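You operate a simulated robot arm through the tools that you are given. There is no shell and no other tool. Be economical: measure what you need, move in short steps, check, and stop when the job is done.

Carry out the task below with a simulated two-armed robot. There is one attempt and no reset: what you move stays moved.

Task
Change the ribbon reel on the stand for the yellow one.
Fine: open the clip first, hold the stand while you pull, put the red reel in the tray, shut the clip last.

Only the result counts: the job must be done as asked and must still hold three seconds after the hand-in. Knocking over, shifting, dropping, spilling or breaking anything else fails it.

Robot
Two 7-joint arms with two-finger parallel grippers on one trunk, on a base that drives. Base frame: it is fixed to the floor where the robot stands at the start and does not move with it; the origin is under the middle of the robot, x ahead of it, y to its left, z up. Readings come in mm, rad, newtons and seconds.
The left shoulder is at the start at [70, 163, 1145], the right one opposite. With the tool pointing down near the work surface each hand reaches from about 400 to 880 mm from the robot's upright axis, wherever it stands, measured 20 degrees to its own side. Places, roughly: inside of the tray [500, 200, 900]; ribbon clip [500, -200, 900]. Payload 3.43 kg a hand.
The tool frame of a hand sits at the grasp point between the pads (the TCP): z along the fingers, y along the line on which they close. The tips reach 34 mm beyond it. The gripper opens to 128 mm. The fingers are 24 mm wide and 12 mm thick; the gripper's body (48 by 130 mm) begins 96 mm behind the TCP.
Orientation is that of the tool frame in the base frame, as [roll, pitch, yaw] about the fixed x, y, z axes, in that order (R = Rz(yaw) Ry(pitch) Rx(roll)). With the fingers straight down and closing along the base's y, the tool's x points along the base's -x, its y along +y and its z along -z.

Tools
- The arms move only by the tool arm_command. It takes "left_plan", "right_plan" or both (then of equal length, played together; a hand with none holds still); each is a list of rows, each a list of 7 numbers: the turn, a rotation vector about the base's x, y, z in units of 120 degrees (1.0 is 120 degrees), then the shift along the base's x, y, z in units of 150 mm (1.0 is 150 mm), then the opening in per cent of the stroke, from 0 (shut) to 100 (fully open). In form: [[rx, ry, rz, dx, dy, dz, gripper], ...]. A call has 1 to 12 rows; each row is the pose to reach, as a shift and turn from the pose commanded when the call began. A call with a number of a shift or a turn outside -1 to 1 is refused whole. A row lasts 0.2 s, in which the tool goes at most 50 mm and 0.15 rad; a call with a longer step from one row to the next is refused whole, and so is a gripper value outside its range. Where a pose cannot be reached the arm comes as near as it can. A force on the tool above 40 N (or 10 N above the force at the start of the call, whichever is more), or a blocked arm, ends the call early, and 0.2 s more pass. Each finger travels about 153 mm/s and halts on what it meets, pressing with about 35 N; the grip force reading is that of the motor and also rises with nothing between the fingers. The clock runs only during rows and for 0.2 s after the last one: add rows that repeat a pose to give the fingers time. The reply holds the time, the measured pose of the TCP, the force on the tool along the base axes, the opening and the grip force, in the units named above and with some noise, with the torque about the TCP (base axes, N m) and any sound that the robot's microphone picked up.
- Cameras (640 x 400 px; columns grow to the right, rows downward): "scene" is now at [132.2, -17.5, 1364.4]; the picture's right is [-0.20, -0.98, 0.00], its down [-0.64, 0.13, -0.75] and it looks along [0.74, -0.15, -0.66] (base axes); focal length 214 px, centre (320, 200). "left" rides on the left gripper at [76, 11, -160] in its tool frame; the picture's right is [-0.15, 0.99, 0.00], its down [-0.88, -0.13, -0.46] and it looks along [-0.45, -0.07, 0.89] (tool axes); focal length 234 px, centre (320, 200). "right" rides on the right gripper at [76, -11, -160] in its tool frame; the picture's right is [0.15, 0.99, 0.00], its down [-0.88, 0.13, -0.46] and it looks along [-0.45, 0.07, 0.89] (tool axes); focal length 234 px, centre (320, 200). There is no depth. A picture from a camera that has moved, and an enlarged one, comes with that camera's place and axes in the base frame and with its lens.
- camera(camera): a new picture of that camera. The clock stands still meanwhile.
- move_column(by): slides the trunk up (or, below 0, down) by that many mm; the arms and the scene camera ride with it, the base frame stays. It gives what a move gives, with no picture.
- roll_base(legs): drives the robot by 1 to 6 legs, each [ahead, left, turn to the left] in mm, mm and rad, along the robot's own axes; the way and the turn of a leg run together, so that a leg with both is an arc; at most 1500 mm and 3.142 rad a leg. The arms and the cameras ride along, it lands a little off, and it stops where it bumps. It gives what a move gives.
- head_to(pan, tilt): turns the head with the scene camera to pan (to the left, within 1.501 rad either way) and tilt (down, from -0.506 to 1.204), counted from straight ahead of the robot. It gives what a move gives.
- close_up(camera, box): a new picture of the part [left, top, right, bottom] of that camera's present view, enlarged. The clock stands still meanwhile.
- sign_off(): hands the job in; it is judged then, once.

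Work in short steps. Places have to be worked out from the pictures, the camera data and where the tool is seen: move nearer, look again, correct. Check each grasp and each placing, and mend what went wrong. You have 120 turns and 108 pictures in all, those below and enlarged ones among them. Open the grippers and draw the arms clear of the work before you hand the job in, unless the task says otherwise; then end with one line.

The tools are called after "Emit:" by a JSON object that holds its "api" and its "payload". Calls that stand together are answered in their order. arm_command: Moves the arms, as the interface text tells. Its arguments: {"type":"object","properties":{"left_plan":{"type":"array"},"right_plan":{"type":"array"}},"required":[]} The other tools are called the same way: move_column (by) slides the trunk up or down; roll_base (legs) drives the base; head_to (pan, tilt) turns the head that bears the scene camera; camera (camera) takes a picture; close_up (camera, box) takes an enlarged picture of a part of a camera's view; sign_off () hands the job in.

At the start:

```text
time: 0.0
left_ee_pos: [518.8, 54.6, 1192.5]
left_ee_rot: [3.141, 0.0, -3.141]
left_force: [0.1, 0.6, -0.3]
left_torque: [-0.02, 0.01, -0.02]
left_gripper_width: 128.0
left_finger_force: 0.1
right_ee_pos: [450.0, -319.1, 1215.6]
right_ee_rot: [-3.142, 0.001, -3.14]
right_force: [-0.2, 0.2, 0.0]
right_torque: [0.03, 0.01, 0.03]
right_gripper_width: 128.1
right_finger_force: 0.1
trunk travel left (down, up): [-625.0, 315.0]
robot x, y, heading: [-0.5, 0.8, 0.002]
head pan, tilt: [-0.197, 0.716]
```

scene: 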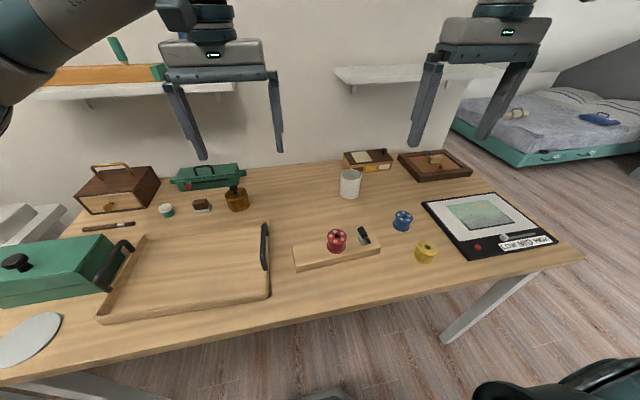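
right: 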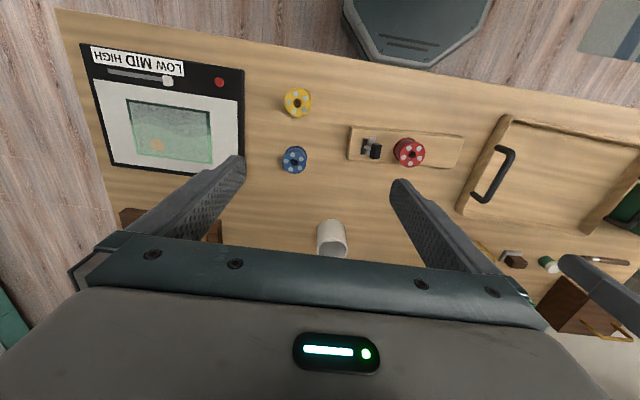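
left: 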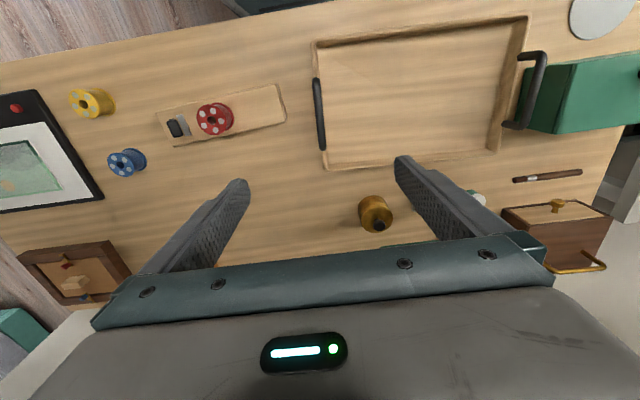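

The stand with the red reel and a dark clip sits mid-table, and the yellow reel is to its right. I'll enlarge both to understand the geometry.

Emit:
{"api": "close_up", "payload": {"camera": "scene", "box": [280, 200, 450, 290]}}

Emit:
{"api": "close_up", "payload": {"camera": "right", "box": [260, 70, 480, 200]}}

Emit:
{"api": "close_up", "payload": {"camera": "left", "box": [50, 60, 310, 200]}}

```text
3.76 times, centred on (365, 245) of scene
camera zoom: at [132.2, -17.5, 1364.4], right [-0.2, -0.98, 0.0], down [-0.64, 0.13, -0.75], along [0.74, -0.15, -0.66], focal length 807 px, centre (151, 31)
```

zoom: 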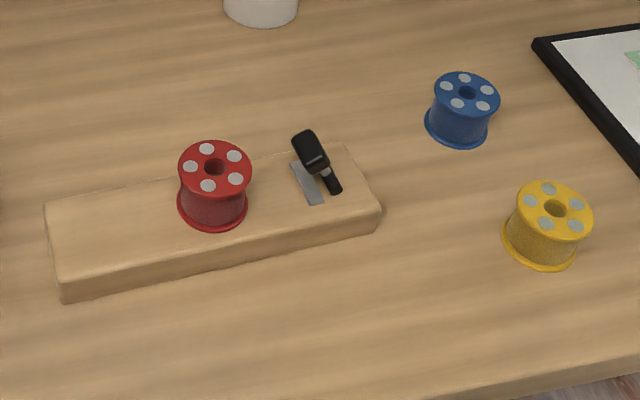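

```text
2.91 times, centred on (370, 135) of right
camera zoom: at [373.4, -332.1, 1376.6], right [-0.15, 0.99, 0.0], down [0.88, 0.13, 0.46], along [0.45, 0.07, -0.89], focal length 681 px, centre (174, 389)
```

zoom: 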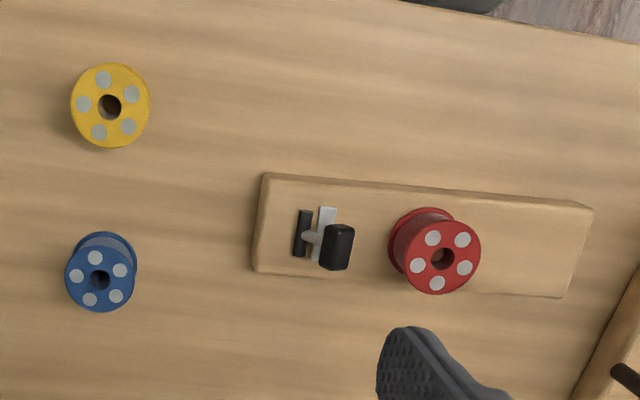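

```text
2.46 times, centred on (180, 130) of left
camera zoom: at [443.0, 65.9, 1352.7], right [0.15, 0.99, 0.0], down [0.88, -0.13, 0.46], along [0.45, -0.07, -0.89], focal length 576 px, centre (665, 372)
```

zoom: 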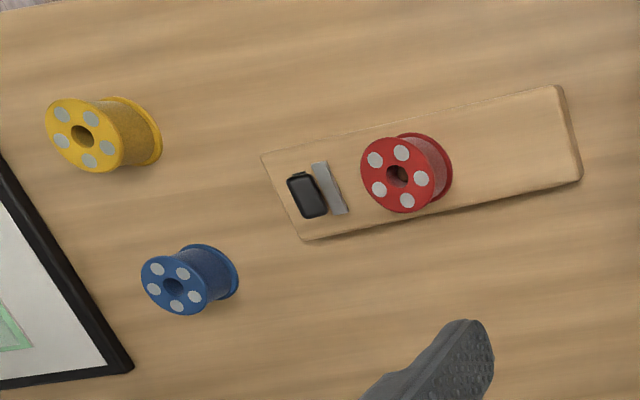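

Triangulating the first views gives these places:
- Red reel: about (477,-131), top z≈923.
- Yellow reel: (417,-366), top z≈895, so reels are about 45 high and 51 wide.
- Clip knob: about (479,-202,920), with its hinge near y=-220.

I'll bring the right hand's camera closer to see how the clip works.

Emit:
{"api": "arm_command", "payload": {"right_plan": [[0, 0, 0, -0.05, 0.16, -0.24, 100], [0, 0, 0, -0.1, 0.33, -0.48, 100], [0, 0, 0, -0.15, 0.5, -0.72, 100], [0, 0, 0, -0.2, 0.66, -0.96, 100]]}}

Emit:
{"api": "camera", "payload": {"camera": "right"}}

Emit:
{"api": "close_up", "payload": {"camera": "right", "box": [240, 100, 480, 250]}}

```text
time: 1.0
left_ee_pos: [519.8, 56.2, 1192.4]
left_ee_rot: [-3.141, -0.001, -3.14]
left_force: [-0.3, 0.3, 0.3]
left_torque: [-0.04, -0.01, -0.02]
left_gripper_width: 128.0
left_finger_force: 0.0
right_ee_pos: [418.8, -220.5, 1072.9]
right_ee_rot: [-3.14, 0.0, 3.141]
right_force: [0.2, -0.1, 0.5]
right_torque: [0.0, 0.03, 0.0]
right_gripper_width: 128.0
right_finger_force: 0.2
trunk travel left (down, up): [-625.0, 315.0]
robot x, y, heading: [1.8, 1.0, -0.0]
head pan, tilt: [-0.197, 0.716]
```

```text
101 pictures are left
camera right: at [343.1, -233.5, 1232.3], right [-0.15, 0.99, 0.0], down [0.88, 0.13, 0.46], along [0.45, 0.07, -0.89], focal length 234 px, centre (320, 200)
```

right: 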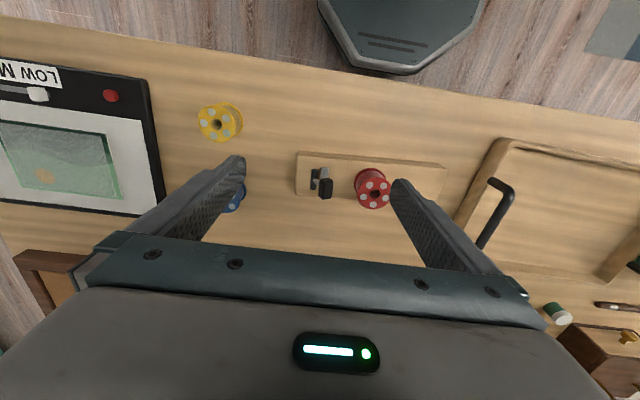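

```text
2.67 times, centred on (360, 175) of right
camera zoom: at [343.1, -233.5, 1232.3], right [-0.15, 0.99, 0.0], down [0.88, 0.13, 0.46], along [0.45, 0.07, -0.89], focal length 624 px, centre (213, 267)
```

zoom: 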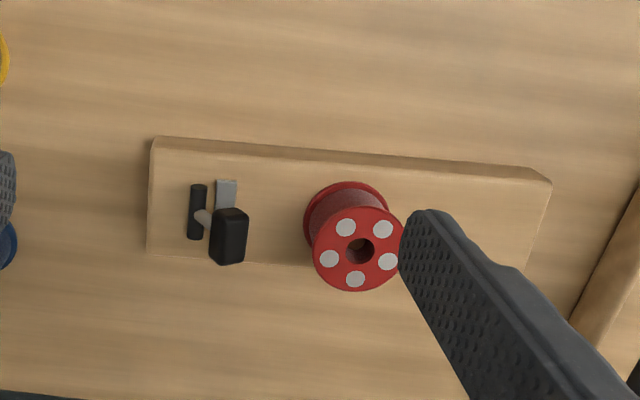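

The knob sits raised on a stub leaning toward the reel. I'll tilt the hand to get a lower side view of the lever.

Emit:
{"api": "arm_command", "payload": {"right_plan": [[0, -0.07, 0, -0.04, 0, -0.12, 100], [0, -0.14, 0, -0.08, 0, -0.24, 100], [0, -0.21, 0, -0.12, 0, -0.36, 100], [0, -0.21, 0, -0.13, 0, -0.48, 100]]}}

Emit:
{"api": "close_up", "payload": {"camera": "right", "box": [240, 140, 440, 265]}}

```text
time: 2.0
left_ee_pos: [518.6, 54.6, 1191.8]
left_ee_rot: [3.141, -0.001, -3.14]
left_force: [0.5, 0.1, -0.5]
left_torque: [-0.01, 0.0, 0.03]
left_gripper_width: 127.9
left_finger_force: 0.1
right_ee_pos: [466.2, -214.6, 1029.7]
right_ee_rot: [-3.141, 0.441, 3.141]
right_force: [0.3, -0.9, 0.5]
right_torque: [0.02, -0.02, -0.01]
right_gripper_width: 127.9
right_finger_force: 0.1
right hand out of reach, approached as far as the arm can: row 2, 3, 4
trunk travel left (down, up): [-625.0, 315.0]
robot x, y, heading: [-0.9, 1.4, -0.001]
head pan, tilt: [-0.197, 0.716]
```

```text
3.20 times, centred on (340, 202) of right
camera zoom: at [329.1, -227.2, 1142.4], right [-0.13, 0.99, -0.06], down [0.6, 0.13, 0.79], along [0.79, 0.07, -0.61], focal length 749 px, centre (256, 192)
```

zoom: 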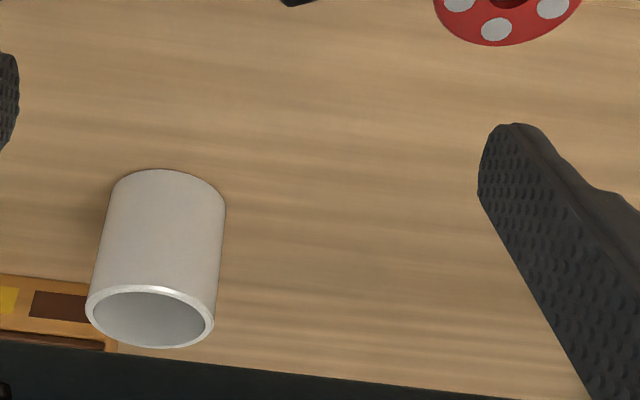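

The clip is in the upper part of this view, so I'll enlarge there.

Emit:
{"api": "close_up", "payload": {"camera": "right", "box": [250, 50, 450, 175]}}

```text
3.20 times, centred on (350, 112) of right
camera zoom: at [329.1, -227.2, 1142.4], right [-0.13, 0.99, -0.06], down [0.6, 0.13, 0.79], along [0.79, 0.07, -0.61], focal length 749 px, centre (224, 480)
```

zoom: 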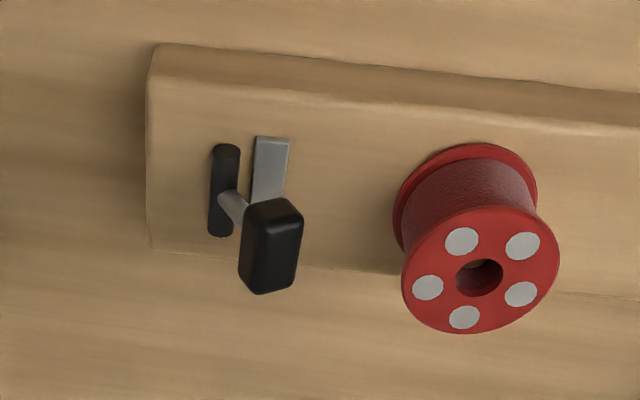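

The clip looks like a hinge barrel along x at about (490,-221), with its lever leaning about 30° toward the reel. I'll look from the -y side to judge its angle.

Emit:
{"api": "arm_command", "payload": {"right_plan": [[0.07, 0.07, 0, -0.08, -0.2, 0.05, 100], [0.14, 0.14, 0, -0.15, -0.4, 0.05, 100], [0.21, 0.21, 0, -0.2, -0.6, 0.0, 100], [0.27, 0.21, 0, -0.25, -0.75, 0.0, 100], [0.33, 0.21, 0, -0.3, -0.77, 0.0, 100]]}}

Emit:
{"api": "camera", "payload": {"camera": "right"}}

```text
refused: row 1 steps farther than a row can; nothing moved
```

```text
97 pictures are left
camera right: at [329.1, -227.2, 1142.4], right [-0.13, 0.99, -0.06], down [0.6, 0.13, 0.79], along [0.79, 0.07, -0.61], focal length 234 px, centre (320, 200)
```

right: 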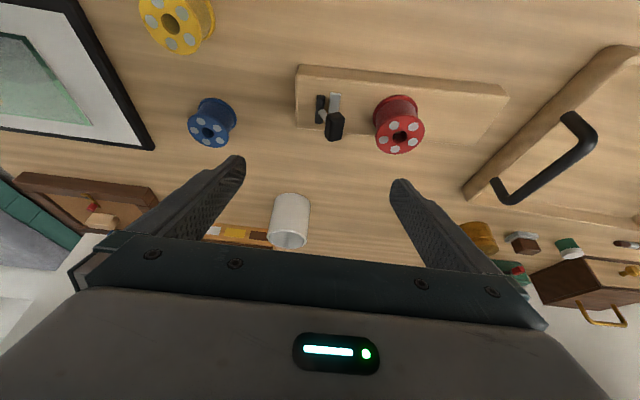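

The turn step was too large, so I'll repeat it with smaller rows.

Emit:
{"api": "arm_command", "payload": {"right_plan": [[0.05, 0.04, 0, 0.03, -0.15, 0.15, 100], [0.1, 0.08, 0, 0.06, -0.3, 0.27, 100], [0.15, 0.12, 0, 0.1, -0.45, 0.27, 100], [0.2, 0.16, 0, 0.13, -0.6, 0.27, 100], [0.25, 0.2, 0, 0.13, -0.73, 0.27, 100], [0.31, 0.21, 0, 0.13, -0.73, 0.27, 100]]}}

Emit:
{"api": "close_up", "payload": {"camera": "right", "box": [220, 125, 420, 250]}}

```text
time: 3.4
left_ee_pos: [519.0, 52.8, 1192.0]
left_ee_rot: [3.141, 0.001, -3.139]
left_force: [0.3, -0.1, 0.3]
left_torque: [0.01, 0.01, -0.03]
left_gripper_width: 128.2
left_finger_force: 0.1
right_ee_pos: [489.0, -323.8, 1068.6]
right_ee_rot: [2.512, -0.058, 3.017]
right_force: [0.1, -0.4, -0.6]
right_torque: [0.0, -0.01, -0.02]
right_gripper_width: 127.8
right_finger_force: 0.0
trunk travel left (down, up): [-625.0, 315.0]
robot x, y, heading: [1.5, -2.3, 0.002]
head pan, tilt: [-0.197, 0.716]
```

```text
3.20 times, centred on (320, 188) of right
camera zoom: at [407.7, -419.4, 1196.2], right [-0.01, 0.81, 0.59], down [0.88, -0.27, 0.39], along [0.48, 0.52, -0.7], focal length 749 px, centre (320, 240)
```

zoom: 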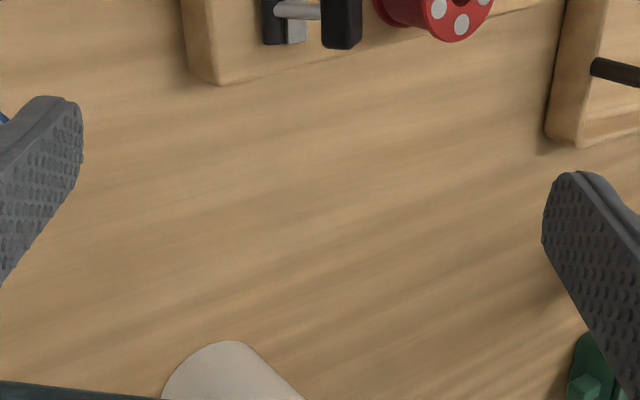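

The clip sits near the top of the view, so I'll enlarge higher up.

Emit:
{"api": "close_up", "payload": {"camera": "right", "box": [260, 70, 388, 150]}}

```text
5.00 times, centred on (324, 110) of right
camera zoom: at [407.7, -419.4, 1196.2], right [-0.01, 0.81, 0.59], down [0.88, -0.27, 0.39], along [0.48, 0.52, -0.7], focal length 1171 px, centre (300, 650)
```

zoom: 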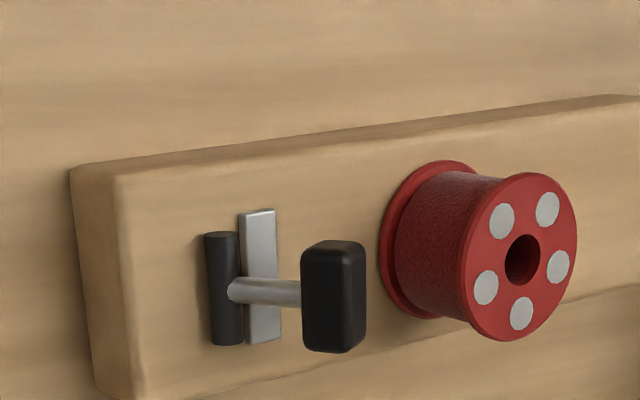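

This view makes it clear: a T-handle on a rod pivots about a barrel along x, and it leans toward the reel. I'll hold the stand before trying the lever. The left hand turns to close across the board and moves above its free end, at about (469,-48), with the board yawed about 0.075.

Emit:
{"api": "arm_command", "payload": {"left_plan": [[0, 0, -0.0714, -0.033, -0.068, -0.09, 100], [0, 0, -0.1428, -0.066, -0.136, -0.18, 100], [0, 0, -0.2142, -0.1, -0.204, -0.27, 100], [0, 0, -0.2856, -0.133, -0.272, -0.36, 100], [0, 0, -0.357, -0.166, -0.34, -0.45, 100], [0, 0, -0.4284, -0.2, -0.408, -0.54, 100], [0, 0, -0.4998, -0.233, -0.476, -0.63, 100], [0, 0, -0.5712, -0.266, -0.544, -0.72, 100], [0, 0, -0.6426, -0.3, -0.612, -0.81, 100], [0, 0, -0.714, -0.333, -0.68, -0.9, 100], [0, 0, -0.714, -0.333, -0.68, -0.95, 100]]}}

Emit:
{"api": "camera", "payload": {"camera": "left"}}

```text
time: 5.8
left_ee_pos: [468.3, -46.5, 1049.8]
left_ee_rot: [-3.14, -0.002, 1.647]
left_force: [-0.3, 0.3, 0.5]
left_torque: [-0.01, 0.01, 0.06]
left_gripper_width: 128.1
left_finger_force: 0.1
right_ee_pos: [488.4, -322.4, 1068.1]
right_ee_rot: [2.515, -0.056, 3.016]
right_force: [-0.7, 0.5, -0.4]
right_torque: [-0.01, 0.02, 0.0]
right_gripper_width: 127.9
right_finger_force: 0.1
trunk travel left (down, up): [-625.0, 315.0]
robot x, y, heading: [-0.2, 0.5, 0.003]
head pan, tilt: [-0.197, 0.716]
```

```text
94 pictures are left
camera left: at [474.3, 30.2, 1210.7], right [1.0, -0.07, 0.0], down [-0.06, -0.89, 0.46], along [-0.03, -0.46, -0.89], focal length 234 px, centre (320, 200)
```

left: 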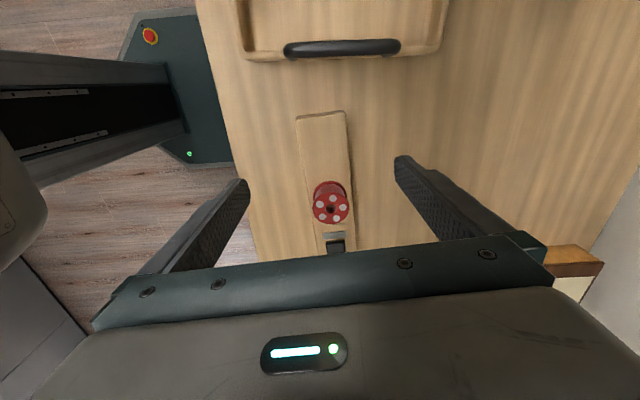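

I'll enlarge the board end here to measure its centre line and yaw.

Emit:
{"api": "close_up", "payload": {"camera": "left", "box": [240, 95, 400, 195]}}

```text
4.00 times, centred on (320, 145) of left
camera zoom: at [474.3, 30.2, 1210.7], right [1.0, -0.07, 0.0], down [-0.06, -0.89, 0.46], along [-0.03, -0.46, -0.89], focal length 937 px, centre (320, 420)
```

zoom: 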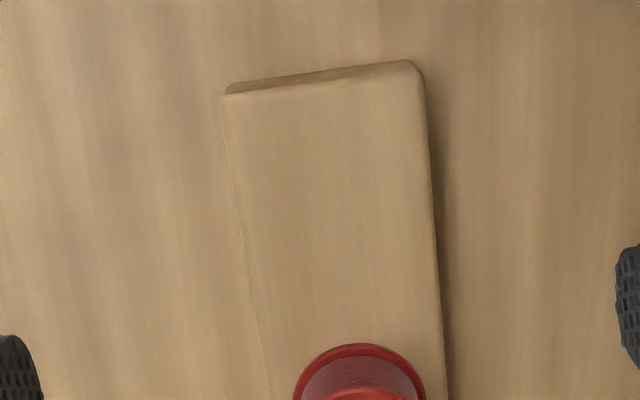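

The board's centre at y≈-48 is x≈473. I'll tilt the left hand about 0.3 rad away from the work and go down around the board.

Emit:
{"api": "arm_command", "payload": {"left_plan": [[-0.05, 0, 0, 0.03, 0, -0.2, 100], [-0.1, 0, 0, 0.03, 0, -0.4, 100], [-0.143, 0, 0, 0.03, 0, -0.6, 100], [-0.143, 0, 0, 0.03, 0, -0.8, 100], [-0.143, 0, 0, 0.03, 0, -0.8, 100]]}}

Emit:
{"api": "camera", "payload": {"camera": "left"}}

Emit:
{"api": "camera", "payload": {"camera": "scene"}}

```text
time: 7.0
left_ee_pos: [472.3, -46.8, 931.3]
left_ee_rot: [-3.118, 0.299, 1.651]
left_force: [1.0, -0.3, -0.9]
left_torque: [0.0, 0.02, 0.0]
left_gripper_width: 128.1
left_finger_force: 0.1
right_ee_pos: [489.2, -322.7, 1068.9]
right_ee_rot: [2.517, -0.056, 3.016]
right_force: [0.3, 0.1, -0.1]
right_torque: [0.0, 0.01, -0.01]
right_gripper_width: 128.1
right_finger_force: 0.0
trunk travel left (down, up): [-625.0, 315.0]
robot x, y, heading: [-0.7, 0.1, -0.003]
head pan, tilt: [-0.197, 0.716]
```

```text
92 pictures are left
camera left: at [478.5, 73.5, 1061.8], right [1.0, -0.07, 0.02], down [-0.06, -0.71, 0.7], along [-0.03, -0.7, -0.72], focal length 234 px, centre (320, 200)
```

left: 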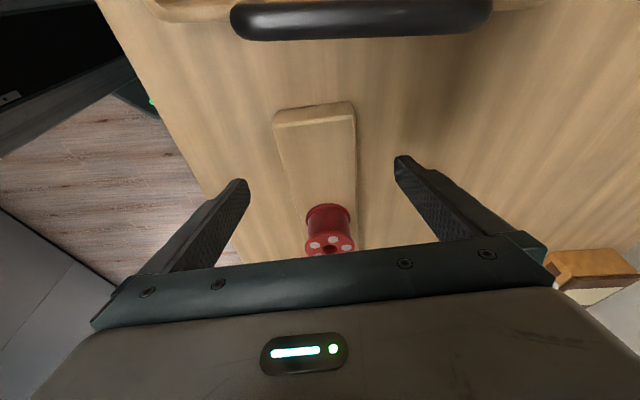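

```text
91 pictures are left
camera scene: at [132.0, -17.7, 1364.4], right [-0.2, -0.98, 0.0], down [-0.64, 0.13, -0.75], along [0.74, -0.15, -0.66], focal length 214 px, centre (320, 200)
```

scene: 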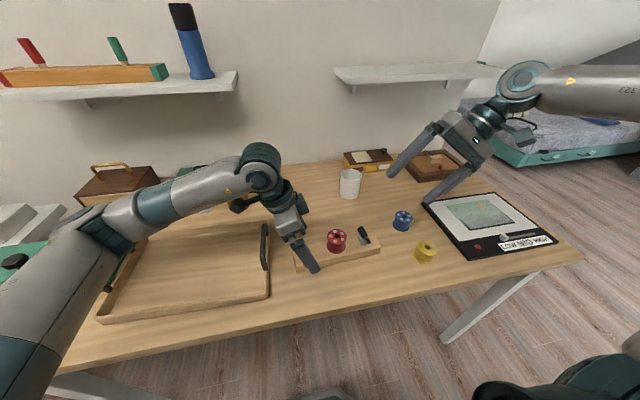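

Alignment looks right, so I'll lower to board level and close gently.

Emit:
{"api": "arm_command", "payload": {"left_plan": [[0, 0, 0, 0.005, 0, -0.135, 100], [0, 0, 0, 0.005, 0, -0.262, 100], [0, 0, 0, 0.005, 0, -0.262, 75], [0, 0, 0, 0.005, 0, -0.262, 60]]}}

Emit:
{"api": "close_up", "payload": {"camera": "left", "box": [200, 90, 460, 252]}}

```text
time: 8.0
left_ee_pos: [473.4, -44.4, 891.5]
left_ee_rot: [-3.117, 0.299, 1.652]
left_force: [-0.3, -0.8, 0.1]
left_torque: [-0.02, -0.01, 0.02]
left_gripper_width: 76.8
left_finger_force: 0.1
right_ee_pos: [488.9, -323.2, 1068.6]
right_ee_rot: [2.517, -0.057, 3.015]
right_force: [-0.3, -0.2, -0.4]
right_torque: [-0.03, 0.01, 0.02]
right_gripper_width: 128.2
right_finger_force: 0.0
trunk travel left (down, up): [-625.0, 315.0]
robot x, y, heading: [1.4, 2.3, 0.003]
head pan, tilt: [-0.197, 0.716]
```

```text
2.46 times, centred on (330, 171) of left
camera zoom: at [478.9, 74.8, 1022.4], right [1.0, -0.07, 0.02], down [-0.06, -0.71, 0.7], along [-0.03, -0.7, -0.72], focal length 576 px, centre (295, 271)
```

zoom: 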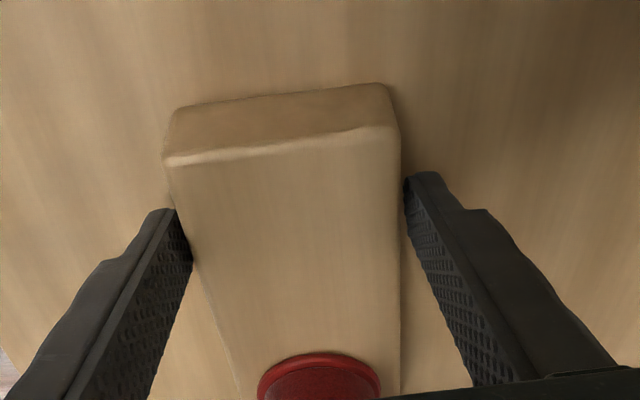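

The left finger is slightly nearer the board, so I'll shift about 2 mm and close onto it.

Emit:
{"api": "arm_command", "payload": {"left_plan": [[0, 0, 0, -0.013, 0, 0, 57], [0, 0, 0, -0.013, 0, 0, 54], [0, 0, 0, -0.013, 0, 0, 51], [0, 0, 0, -0.013, 0, 0, 48], [0, 0, 0, -0.013, 0, 0, 45]]}}

Emit:
{"api": "close_up", "payload": {"camera": "left", "box": [200, 90, 460, 252]}}

```text
time: 9.2
left_ee_pos: [470.6, -45.4, 891.6]
left_ee_rot: [-3.117, 0.298, 1.652]
left_force: [3.0, 1.3, 1.5]
left_torque: [0.21, -0.27, 0.02]
left_gripper_width: 70.0
left_finger_force: 35.3
right_ee_pos: [489.7, -322.9, 1068.8]
right_ee_rot: [2.515, -0.056, 3.017]
right_force: [0.5, 0.2, -0.2]
right_torque: [-0.03, -0.01, -0.01]
right_gripper_width: 128.0
right_finger_force: 0.1
trunk travel left (down, up): [-625.0, 315.0]
robot x, y, heading: [0.3, 0.8, 0.002]
head pan, tilt: [-0.197, 0.716]
```

```text
2.46 times, centred on (330, 171) of left
camera zoom: at [477.1, 74.2, 1022.3], right [1.0, -0.07, 0.02], down [-0.06, -0.71, 0.7], along [-0.03, -0.7, -0.72], focal length 576 px, centre (295, 271)
```

zoom: 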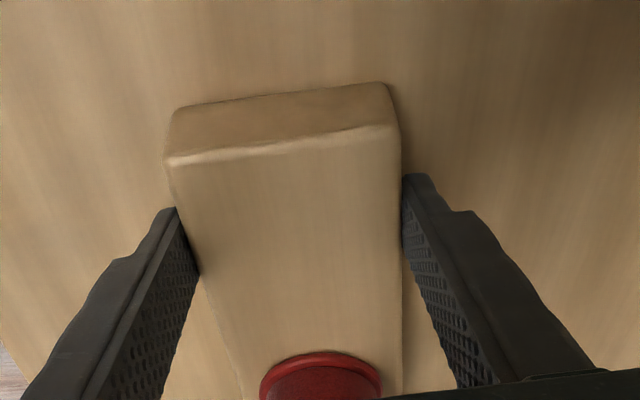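

The stand is clamped at 70 mm with little side force. I'll bring the right hand upright above the knob, fingers straddling it along y.

Emit:
{"api": "arm_command", "payload": {"right_plan": [[-0.06, -0.001, 0.02, 0, 0.16, 0, 80], [-0.12, -0.003, 0.04, 0, 0.32, 0, 60], [-0.18, -0.004, 0.06, -0.01, 0.48, -0.1, 50], [-0.24, -0.006, 0.08, -0.01, 0.64, -0.2, 40], [-0.3, -0.007, 0.1, -0.013, 0.8, -0.3, 35], [-0.3, -0.007, 0.1, -0.013, 0.8, -0.39, 31]]}}

Emit:
{"api": "camera", "payload": {"camera": "right"}}

Emit:
{"api": "close_up", "payload": {"camera": "scene", "box": [260, 170, 420, 270]}}

```text
time: 10.6
left_ee_pos: [472.5, -45.9, 892.8]
left_ee_rot: [-3.12, 0.298, 1.65]
left_force: [-0.1, -2.0, 2.6]
left_torque: [0.5, -0.21, -0.04]
left_gripper_width: 69.7
left_finger_force: 34.8
right_ee_pos: [488.8, -203.9, 1009.5]
right_ee_rot: [-3.139, -0.02, -3.077]
right_force: [-0.5, -0.7, -0.1]
right_torque: [0.03, -0.03, -0.03]
right_gripper_width: 39.6
right_finger_force: 0.1
trunk travel left (down, up): [-625.0, 315.0]
robot x, y, heading: [-0.6, 0.1, -0.003]
head pan, tilt: [-0.197, 0.716]
```

```text
88 pictures are left
camera right: at [417.0, -221.1, 1171.9], right [-0.21, 0.98, 0.0], down [0.88, 0.19, 0.44], along [0.43, 0.09, -0.9], focal length 234 px, centre (320, 200)
```

right: 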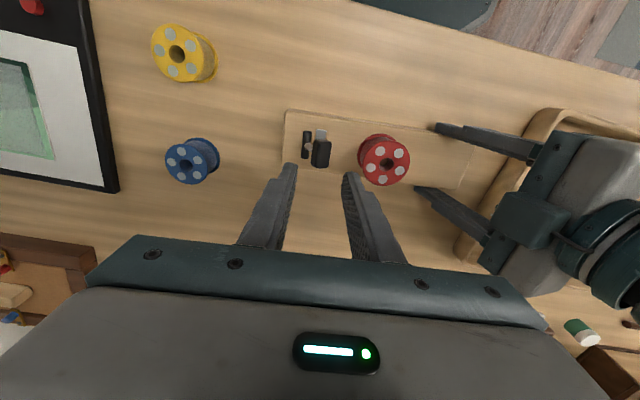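

```text
4.00 times, centred on (340, 220) of scene
camera zoom: at [131.9, -18.5, 1364.4], right [-0.2, -0.98, 0.0], down [-0.64, 0.13, -0.75], along [0.74, -0.15, -0.66], focal length 858 px, centre (240, 120)
```

zoom: 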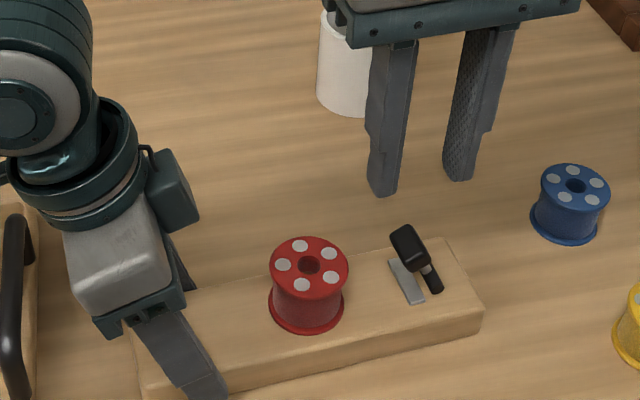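

The knob is near (484,-206,920), between the finger positions, so I'll lower to straddle it.

Emit:
{"api": "arm_command", "payload": {"right_plan": [[0, 0, 0, -0.02, -0.01, -0.24, 31], [0, 0, 0, -0.02, -0.01, -0.48, 31]]}}

Emit:
{"api": "close_up", "payload": {"camera": "scene", "box": [280, 180, 408, 260]}}

Emit:
{"api": "close_up", "payload": {"camera": "left", "box": [250, 180, 410, 280]}}

```text
time: 11.2
left_ee_pos: [471.9, -46.2, 892.5]
left_ee_rot: [-3.116, 0.298, 1.651]
left_force: [-0.7, 0.0, 2.3]
left_torque: [0.33, -0.13, -0.09]
left_gripper_width: 69.8
left_finger_force: 34.4
right_ee_pos: [485.8, -204.4, 937.1]
right_ee_rot: [3.141, -0.022, -3.076]
right_force: [0.0, 0.4, 0.6]
right_torque: [0.0, -0.03, -0.01]
right_gripper_width: 39.7
right_finger_force: 0.1
trunk travel left (down, up): [-625.0, 315.0]
robot x, y, heading: [-0.4, -5.6, -0.005]
head pan, tilt: [-0.197, 0.716]
```

```text
5.00 times, centred on (344, 220) of scene
camera zoom: at [132.2, -17.5, 1364.5], right [-0.2, -0.98, 0.0], down [-0.64, 0.13, -0.75], along [0.74, -0.15, -0.66], focal length 1072 px, centre (200, 100)
```

zoom: 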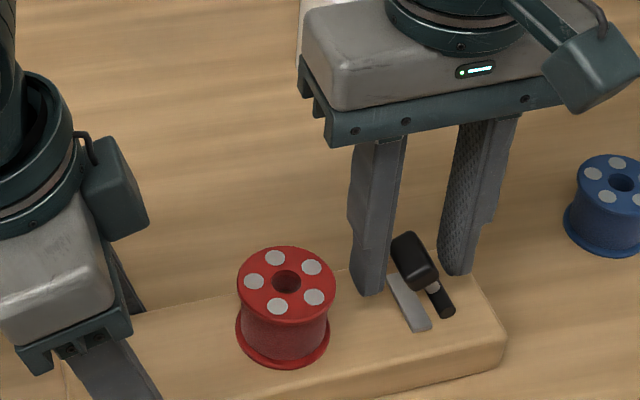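

```text
4.00 times, centred on (330, 230) of left
camera zoom: at [477.0, 74.2, 1022.4], right [1.0, -0.07, 0.02], down [-0.06, -0.71, 0.7], along [-0.03, -0.7, -0.72], focal length 937 px, centre (280, 80)
```

zoom: 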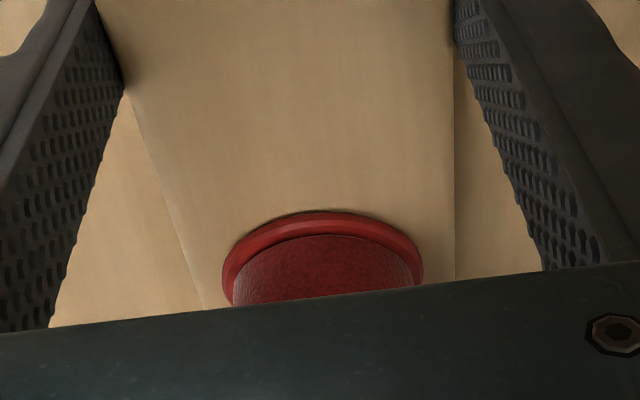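

The fingers straddle the knob. I'll draw the hand toward -y so the reel-side finger tips the lever back, watching the force.

Emit:
{"api": "arm_command", "payload": {"right_plan": [[0, 0, 0, 0, -0.07, 0, 31], [0, 0, 0, 0, -0.13, 0, 31], [0, 0, 0, 0, -0.18, 0, 31], [0, 0, 0, 0, -0.23, 0, 31]]}}

Emit:
{"api": "close_up", "payload": {"camera": "scene", "box": [280, 180, 408, 260]}}

```text
time: 12.2
left_ee_pos: [471.8, -46.2, 891.6]
left_ee_rot: [-3.116, 0.298, 1.652]
left_force: [0.5, 0.0, 3.6]
left_torque: [-0.03, -0.28, 0.0]
left_gripper_width: 69.7
left_finger_force: 35.5
right_ee_pos: [485.0, -240.7, 936.6]
right_ee_rot: [-3.141, -0.021, -3.078]
right_force: [0.4, 0.3, -0.2]
right_torque: [0.0, 0.0, 0.03]
right_gripper_width: 39.7
right_finger_force: 0.2
trunk travel left (down, up): [-625.0, 315.0]
robot x, y, heading: [-1.2, 0.9, -0.006]
head pan, tilt: [-0.197, 0.716]
```

```text
5.00 times, centred on (344, 220) of scene
camera zoom: at [132.0, -17.5, 1364.4], right [-0.2, -0.98, 0.0], down [-0.64, 0.13, -0.75], along [0.74, -0.15, -0.66], focal length 1072 px, centre (200, 100)
```

zoom: 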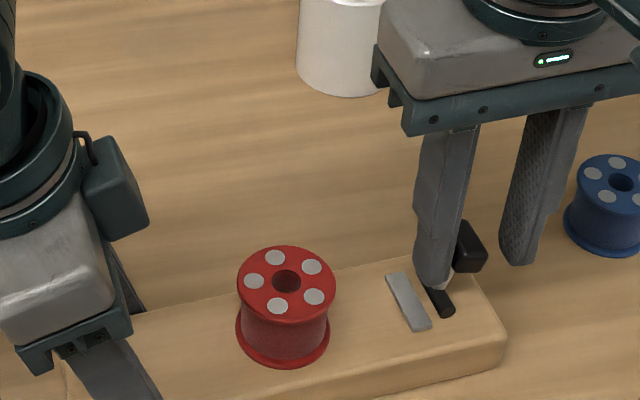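

The lever swung past vertical without resistance. I'll keep pushing toward its end stop.

Emit:
{"api": "arm_command", "payload": {"right_plan": [[0, 0, 0, 0, -0.05, 0, 31], [0, 0, 0, 0, -0.1, 0, 31], [0, 0, 0, 0, -0.15, 0, 31], [0, 0, 0, 0, -0.2, 0, 31]]}}

Emit:
{"api": "close_up", "payload": {"camera": "scene", "box": [300, 180, 428, 260]}}

Emit:
{"api": "close_up", "payload": {"camera": "right", "box": [240, 100, 400, 200]}}

```text
time: 13.2
left_ee_pos: [469.7, -51.0, 896.0]
left_ee_rot: [-3.12, 0.315, 1.646]
left_force: [3.2, -21.8, -0.4]
left_torque: [-0.22, -0.21, 0.26]
left_gripper_width: 69.6
left_finger_force: 34.9
right_ee_pos: [484.9, -263.1, 940.9]
right_ee_rot: [3.128, -0.014, -3.074]
right_force: [-5.2, 20.8, 8.1]
right_torque: [0.88, 0.13, 0.08]
right_gripper_width: 51.8
right_finger_force: 11.2
trunk travel left (down, up): [-625.0, 315.0]
robot x, y, heading: [3.0, 1.0, -0.006]
head pan, tilt: [-0.197, 0.716]
stopped in row 4 (right hand): the force on the tool passed its limit (the readings are from after the stop); the commanded pose is now the measured one
```

```text
5.00 times, centred on (364, 220) of scene
camera zoom: at [131.2, -17.1, 1364.6], right [-0.2, -0.98, 0.0], down [-0.64, 0.13, -0.75], along [0.74, -0.15, -0.66], focal length 1072 px, centre (100, 100)
```

zoom: 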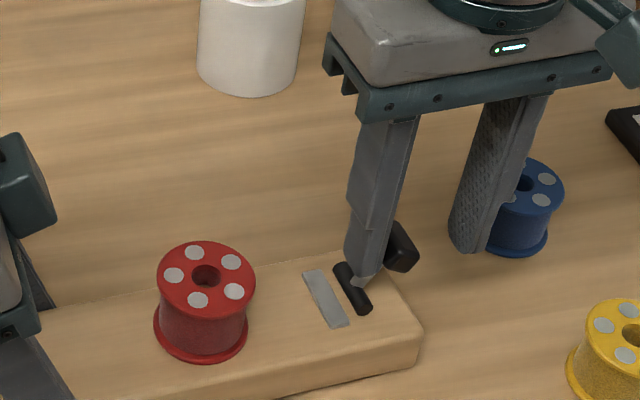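

```text
4.00 times, centred on (320, 150) of right
camera zoom: at [411.9, -283.6, 1102.2], right [-0.21, 0.98, 0.01], down [0.88, 0.18, 0.44], along [0.43, 0.11, -0.9], focal length 937 px, centre (320, 400)
```

zoom: 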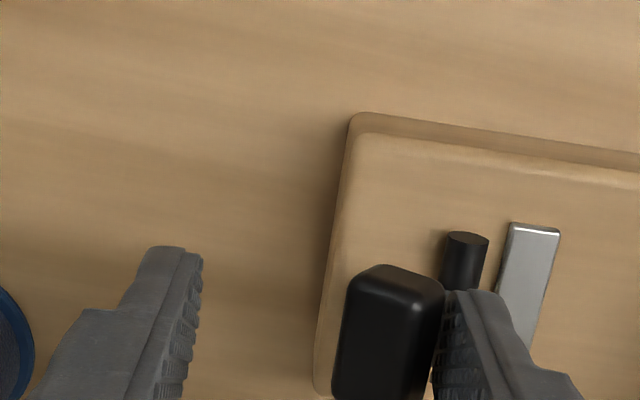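

The lever hit its open stop, well past vertical, and the stand flexed about 5 mm. I'll ease off at once, raise the hand and check.

Emit:
{"api": "arm_command", "payload": {"right_plan": [[0, 0, 0, 0, 0.09, 0, 35], [0, 0, 0, 0, 0.09, 0.2, 35], [0, 0, 0, 0, 0.09, 0.5, 35], [0, 0, 0, 0, 0.09, 0.75, 35]]}}

Emit:
{"api": "close_up", "payload": {"camera": "scene", "box": [270, 180, 430, 280]}}

Emit:
{"api": "close_up", "payload": {"camera": "right", "box": [240, 50, 440, 175]}}

```text
time: 14.2
left_ee_pos: [470.9, -48.0, 893.1]
left_ee_rot: [-3.12, 0.307, 1.648]
left_force: [0.2, -0.3, -3.8]
left_torque: [0.31, 0.01, 0.02]
left_gripper_width: 69.8
left_finger_force: 34.9
right_ee_pos: [485.5, -251.8, 1051.6]
right_ee_rot: [3.134, -0.018, -3.076]
right_force: [-0.3, -0.1, -0.4]
right_torque: [-0.03, -0.03, 0.01]
right_gripper_width: 44.8
right_finger_force: 0.1
trunk travel left (down, up): [-625.0, 315.0]
robot x, y, heading: [-0.5, -2.0, 0.002]
head pan, tilt: [-0.197, 0.716]
```

```text
4.00 times, centred on (350, 230) of scene
camera zoom: at [131.8, -17.2, 1364.3], right [-0.2, -0.98, 0.0], down [-0.64, 0.13, -0.75], along [0.74, -0.15, -0.66], focal length 858 px, centre (200, 80)
```

zoom: 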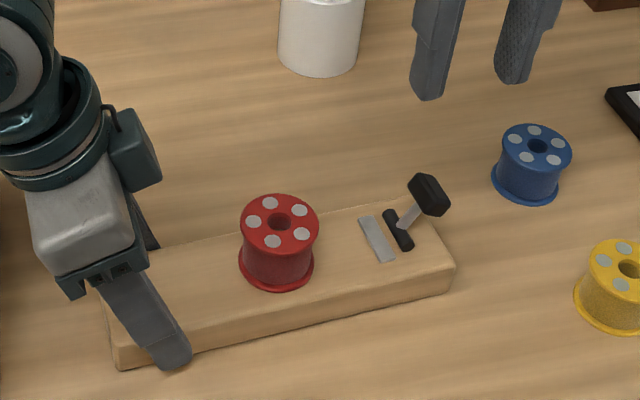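

```text
3.20 times, centred on (340, 112) of right
camera zoom: at [414.0, -271.2, 1213.0], right [-0.21, 0.98, 0.01], down [0.88, 0.19, 0.44], along [0.43, 0.1, -0.9], focal length 749 px, centre (256, 480)
```

zoom: 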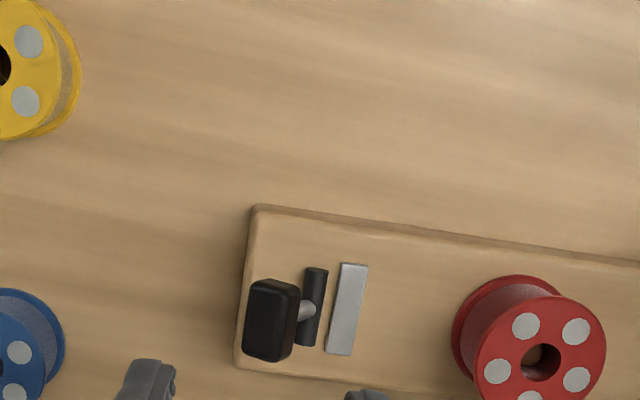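

The clip is open. The red reel's top is now at about (476,-138,926). I'll turn the right hand 90° so it closes along x, staying high near y≈-190, and check clearance with the left wrist.

Emit:
{"api": "arm_command", "payload": {"right_plan": [[0, 0, -0.0682, 0, 0.03, 0, 60], [0, 0, -0.1364, 0, 0.06, 0, 60], [0, 0, -0.2046, 0, 0.1, 0, 60], [0, 0, -0.2728, -0.02, 0.15, 0, 60], [0, 0, -0.341, -0.02, 0.2, 0, 60], [0, 0, -0.4092, -0.03, 0.25, 0, 60], [0, 0, -0.4774, -0.04, 0.3, 0, 60], [0, 0, -0.5456, -0.05, 0.33, 0, 60], [0, 0, -0.6138, -0.06, 0.36, 0, 60], [0, 0, -0.682, -0.06, 0.38, 0, 60], [0, 0, -0.75, -0.063, 0.4, 0, 60]]}}

Emit:
{"api": "camera", "payload": {"camera": "scene"}}

Emit:
{"api": "camera", "payload": {"camera": "right"}}

```text
time: 16.6
left_ee_pos: [470.5, -48.3, 892.8]
left_ee_rot: [-3.118, 0.306, 1.647]
left_force: [0.0, -0.4, -4.9]
left_torque: [0.35, 0.03, 0.0]
left_gripper_width: 69.8
left_finger_force: 35.3
right_ee_pos: [477.6, -192.4, 1051.2]
right_ee_rot: [3.135, -0.018, 1.634]
right_force: [-0.1, 0.0, 0.0]
right_torque: [0.01, -0.03, 0.01]
right_gripper_width: 76.7
right_finger_force: 0.1
trunk travel left (down, up): [-625.0, 315.0]
robot x, y, heading: [-0.5, -0.9, 0.003]
head pan, tilt: [-0.197, 0.716]
```

```text
79 pictures are left
camera scene: at [132.7, -17.5, 1364.3], right [-0.2, -0.98, 0.0], down [-0.64, 0.13, -0.75], along [0.74, -0.15, -0.66], focal length 214 px, centre (320, 200)
```

scene: 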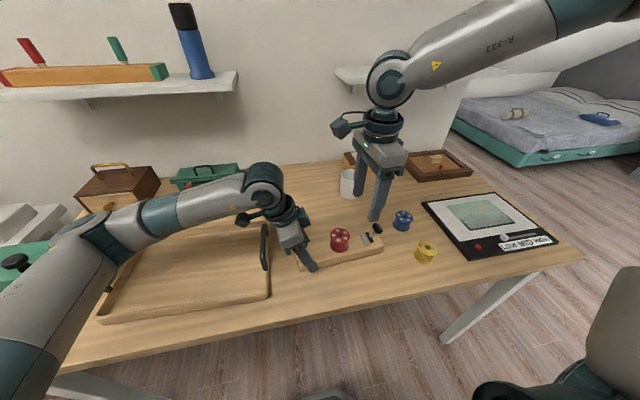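

```text
78 pictures are left
camera right: at [459.9, -122.4, 1212.2], right [0.98, 0.21, 0.01], down [0.18, -0.88, 0.44], along [0.1, -0.43, -0.9], focal length 234 px, centre (320, 200)
```

right: 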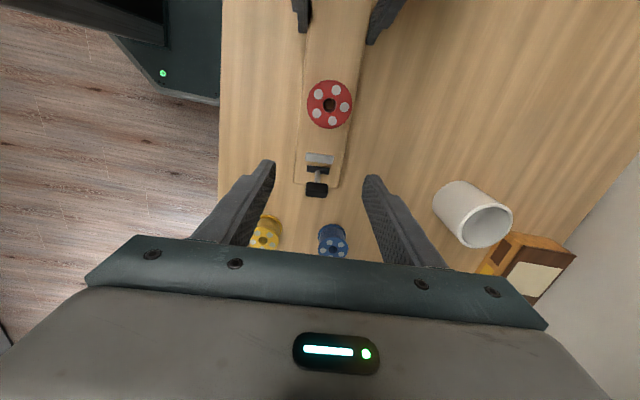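

The right camera box juts toward the left wrist, so I'll lean the right hand 0.2 rad toward -y. Then I move over the red reel at about (478,-138).

Emit:
{"api": "arm_command", "payload": {"right_plan": [[0.05, 0, 0, 0, 0.12, 0, 60], [0.0955, 0, 0, 0, 0.24, 0, 60], [0.0955, 0, 0, 0.0, 0.36, 0, 60], [0.0955, 0, 0, 0.0, 0.36, -0.25, 60], [0.0955, 0, 0, 0.0, 0.36, -0.5, 60]]}}

Emit:
{"api": "camera", "payload": {"camera": "right"}}

Emit:
{"api": "close_up", "payload": {"camera": "scene", "box": [230, 120, 430, 280]}}

```text
time: 17.8
left_ee_pos: [472.1, -49.5, 892.8]
left_ee_rot: [-3.118, 0.306, 1.648]
left_force: [1.3, 0.1, -3.3]
left_torque: [0.35, 0.01, -0.02]
left_gripper_width: 69.8
left_finger_force: 34.9
right_ee_pos: [478.1, -141.1, 976.9]
right_ee_rot: [3.121, -0.215, 1.638]
right_force: [0.8, 0.6, -0.4]
right_torque: [0.02, 0.0, 0.01]
right_gripper_width: 76.8
right_finger_force: 0.0
trunk travel left (down, up): [-625.0, 315.0]
robot x, y, heading: [-4.0, 1.2, 0.0]
head pan, tilt: [-0.197, 0.716]
```

```text
77 pictures are left
camera right: at [460.7, -103.1, 1149.4], right [0.98, 0.2, 0.05], down [0.18, -0.95, 0.26], along [0.1, -0.24, -0.96], focal length 234 px, centre (320, 200)
```

right: 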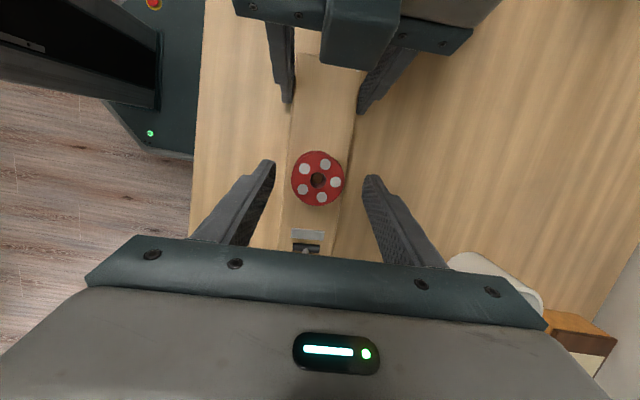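

```text
2.50 times, centred on (330, 200) of scene
camera zoom: at [133.6, -17.5, 1364.3], right [-0.2, -0.98, 0.0], down [-0.64, 0.13, -0.75], along [0.74, -0.15, -0.66], focal length 536 px, centre (295, 200)
```

zoom: 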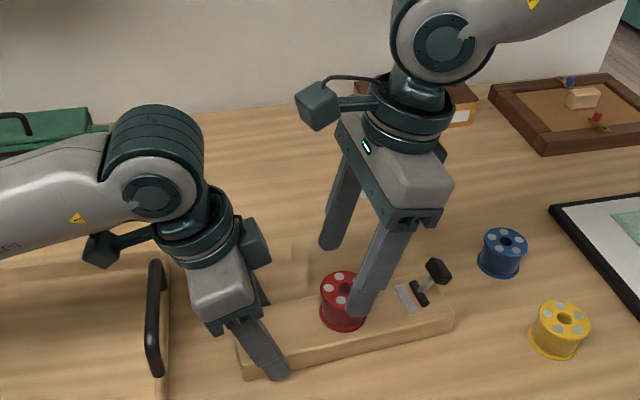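

The TCP is right over the reel, whose top centre is about (478,-141). I'll lower to z≈918 and close.

Emit:
{"api": "arm_command", "payload": {"right_plan": [[0, 0, 0, 0, 0, -0.2, 60], [0, 0, 0, 0, 0, -0.39, 60], [0, 0, 0, 0, 0, -0.39, 50], [0, 0, 0, 0, 0, -0.39, 45], [0, 0, 0, 0, 0, -0.39, 40], [0, 0, 0, 0, 0, -0.39, 30], [0, 0, 0, 0, 0, -0.39, 25]]}}

Emit:
{"api": "camera", "payload": {"camera": "right"}}

```text
time: 19.6
left_ee_pos: [471.6, -46.7, 893.5]
left_ee_rot: [-3.122, 0.306, 1.649]
left_force: [4.5, 0.7, -5.1]
left_torque: [-0.46, -0.84, 0.04]
left_gripper_width: 69.8
left_finger_force: 34.6
right_ee_pos: [473.5, -139.1, 917.7]
right_ee_rot: [3.123, -0.216, 1.638]
right_force: [-7.2, -1.0, 12.2]
right_torque: [-0.55, 0.6, 0.03]
right_gripper_width: 59.5
right_finger_force: 23.5
trunk travel left (down, up): [-625.0, 315.0]
robot x, y, heading: [-1.0, 0.3, 0.004]
head pan, tilt: [-0.197, 0.716]
heard: snap
stopped in row 7 (right hand): the force on the tool passed its limit (the readings are from after the stop); the commanded pose is now the measured one
```

```text
75 pictures are left
camera right: at [456.5, -102.0, 1091.1], right [0.98, 0.21, 0.05], down [0.19, -0.95, 0.26], along [0.1, -0.24, -0.96], focal length 234 px, centre (320, 200)
```

right: 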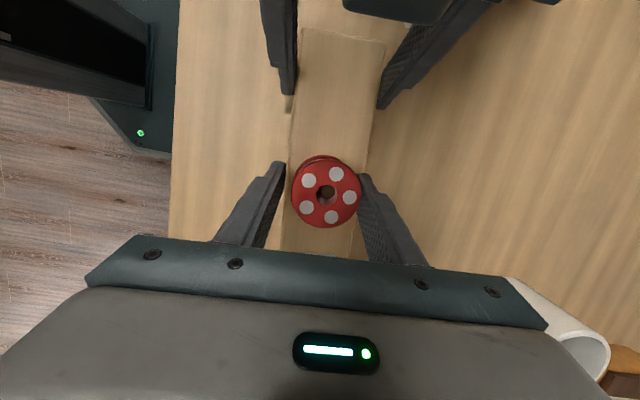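

I heard a snap and the gripper stopped at 59.5 mm with some load. I'll look closely before moving.

Emit:
{"api": "close_up", "payload": {"camera": "right", "box": [240, 120, 400, 220]}}

Emit:
{"api": "close_up", "payload": {"camera": "scene", "box": [300, 200, 396, 260]}}

Emit:
{"api": "camera", "payload": {"camera": "left"}}

```text
4.00 times, centred on (320, 170) of right
camera zoom: at [456.5, -102.0, 1091.1], right [0.98, 0.21, 0.05], down [0.19, -0.95, 0.26], along [0.1, -0.24, -0.96], focal length 937 px, centre (320, 320)
```

zoom: 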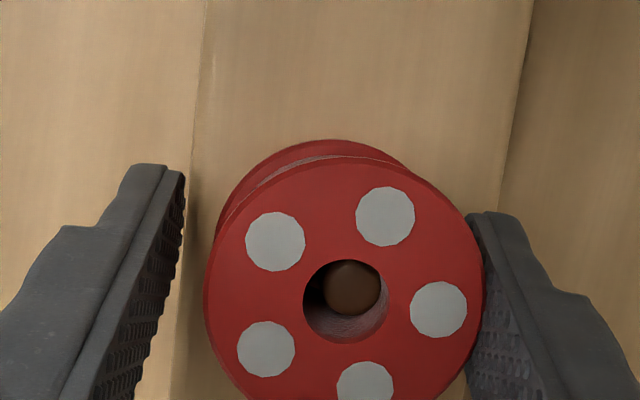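

```text
6.67 times, centred on (348, 230) of scene
camera zoom: at [131.2, -17.1, 1364.6], right [-0.2, -0.98, 0.0], down [-0.64, 0.13, -0.75], along [0.74, -0.15, -0.66], focal length 1430 px, centre (133, 0)
```

zoom: 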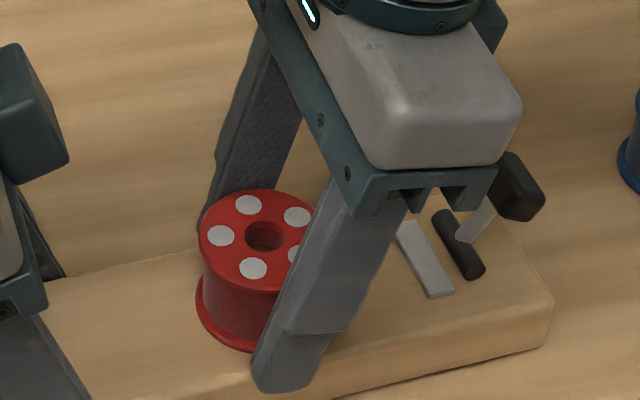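

```text
72 pictures are left
camera left: at [476.9, 73.4, 1023.1], right [1.0, -0.07, 0.03], down [-0.07, -0.71, 0.7], along [-0.03, -0.7, -0.71], focal length 234 px, centre (320, 200)
```

left: 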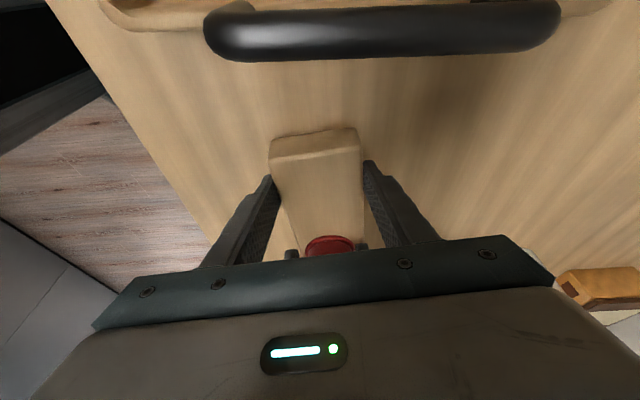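

The force pattern says a fingertip is rubbing the board top, and only the far finger touches the reel. I'll open a little, rise 5 mm, recentre and look.

Emit:
{"api": "arm_command", "payload": {"right_plan": [[0, 0, 0, 0, 0, 0, 55], [0, 0, 0, 0.0, 0, 0.033, 57], [0, 0, 0, 0.02, 0, 0.033, 57]]}}

Emit:
{"api": "close_up", "payload": {"camera": "right", "box": [240, 120, 400, 220]}}

Emit:
{"api": "close_up", "payload": {"camera": "scene", "box": [300, 200, 396, 260]}}

```text
time: 20.4
left_ee_pos: [471.3, -48.5, 891.7]
left_ee_rot: [-3.122, 0.308, 1.65]
left_force: [-0.2, -0.6, 1.0]
left_torque: [-0.52, -0.15, -0.06]
left_gripper_width: 69.7
left_finger_force: 35.0
right_ee_pos: [478.5, -139.3, 922.7]
right_ee_rot: [3.123, -0.217, 1.638]
right_force: [0.2, 0.5, -0.5]
right_torque: [0.01, -0.01, 0.05]
right_gripper_width: 72.7
right_finger_force: 0.1
trunk travel left (down, up): [-625.0, 315.0]
robot x, y, heading: [0.4, -3.1, 0.001]
head pan, tilt: [-0.197, 0.716]
```

```text
4.00 times, centred on (320, 170) of right
camera zoom: at [461.1, -101.4, 1095.2], right [0.98, 0.21, 0.05], down [0.19, -0.95, 0.26], along [0.1, -0.24, -0.96], focal length 937 px, centre (320, 320)
```

zoom: 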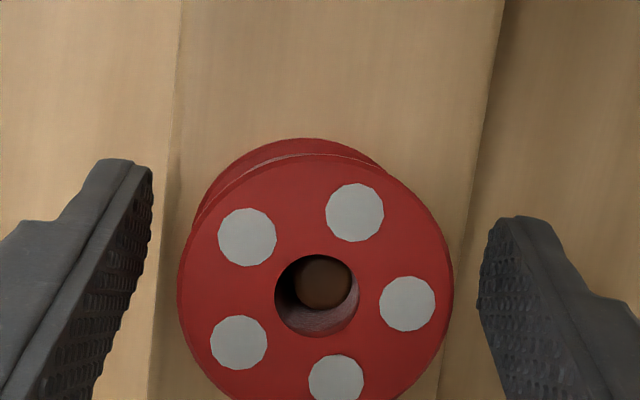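

```text
6.67 times, centred on (348, 230) of scene
camera zoom: at [132.3, -17.1, 1364.4], right [-0.2, -0.98, 0.0], down [-0.64, 0.13, -0.75], along [0.74, -0.15, -0.66], focal length 1430 px, centre (133, 0)
```

zoom: 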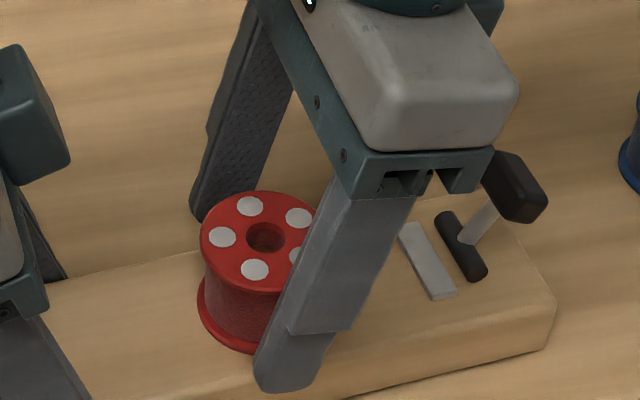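

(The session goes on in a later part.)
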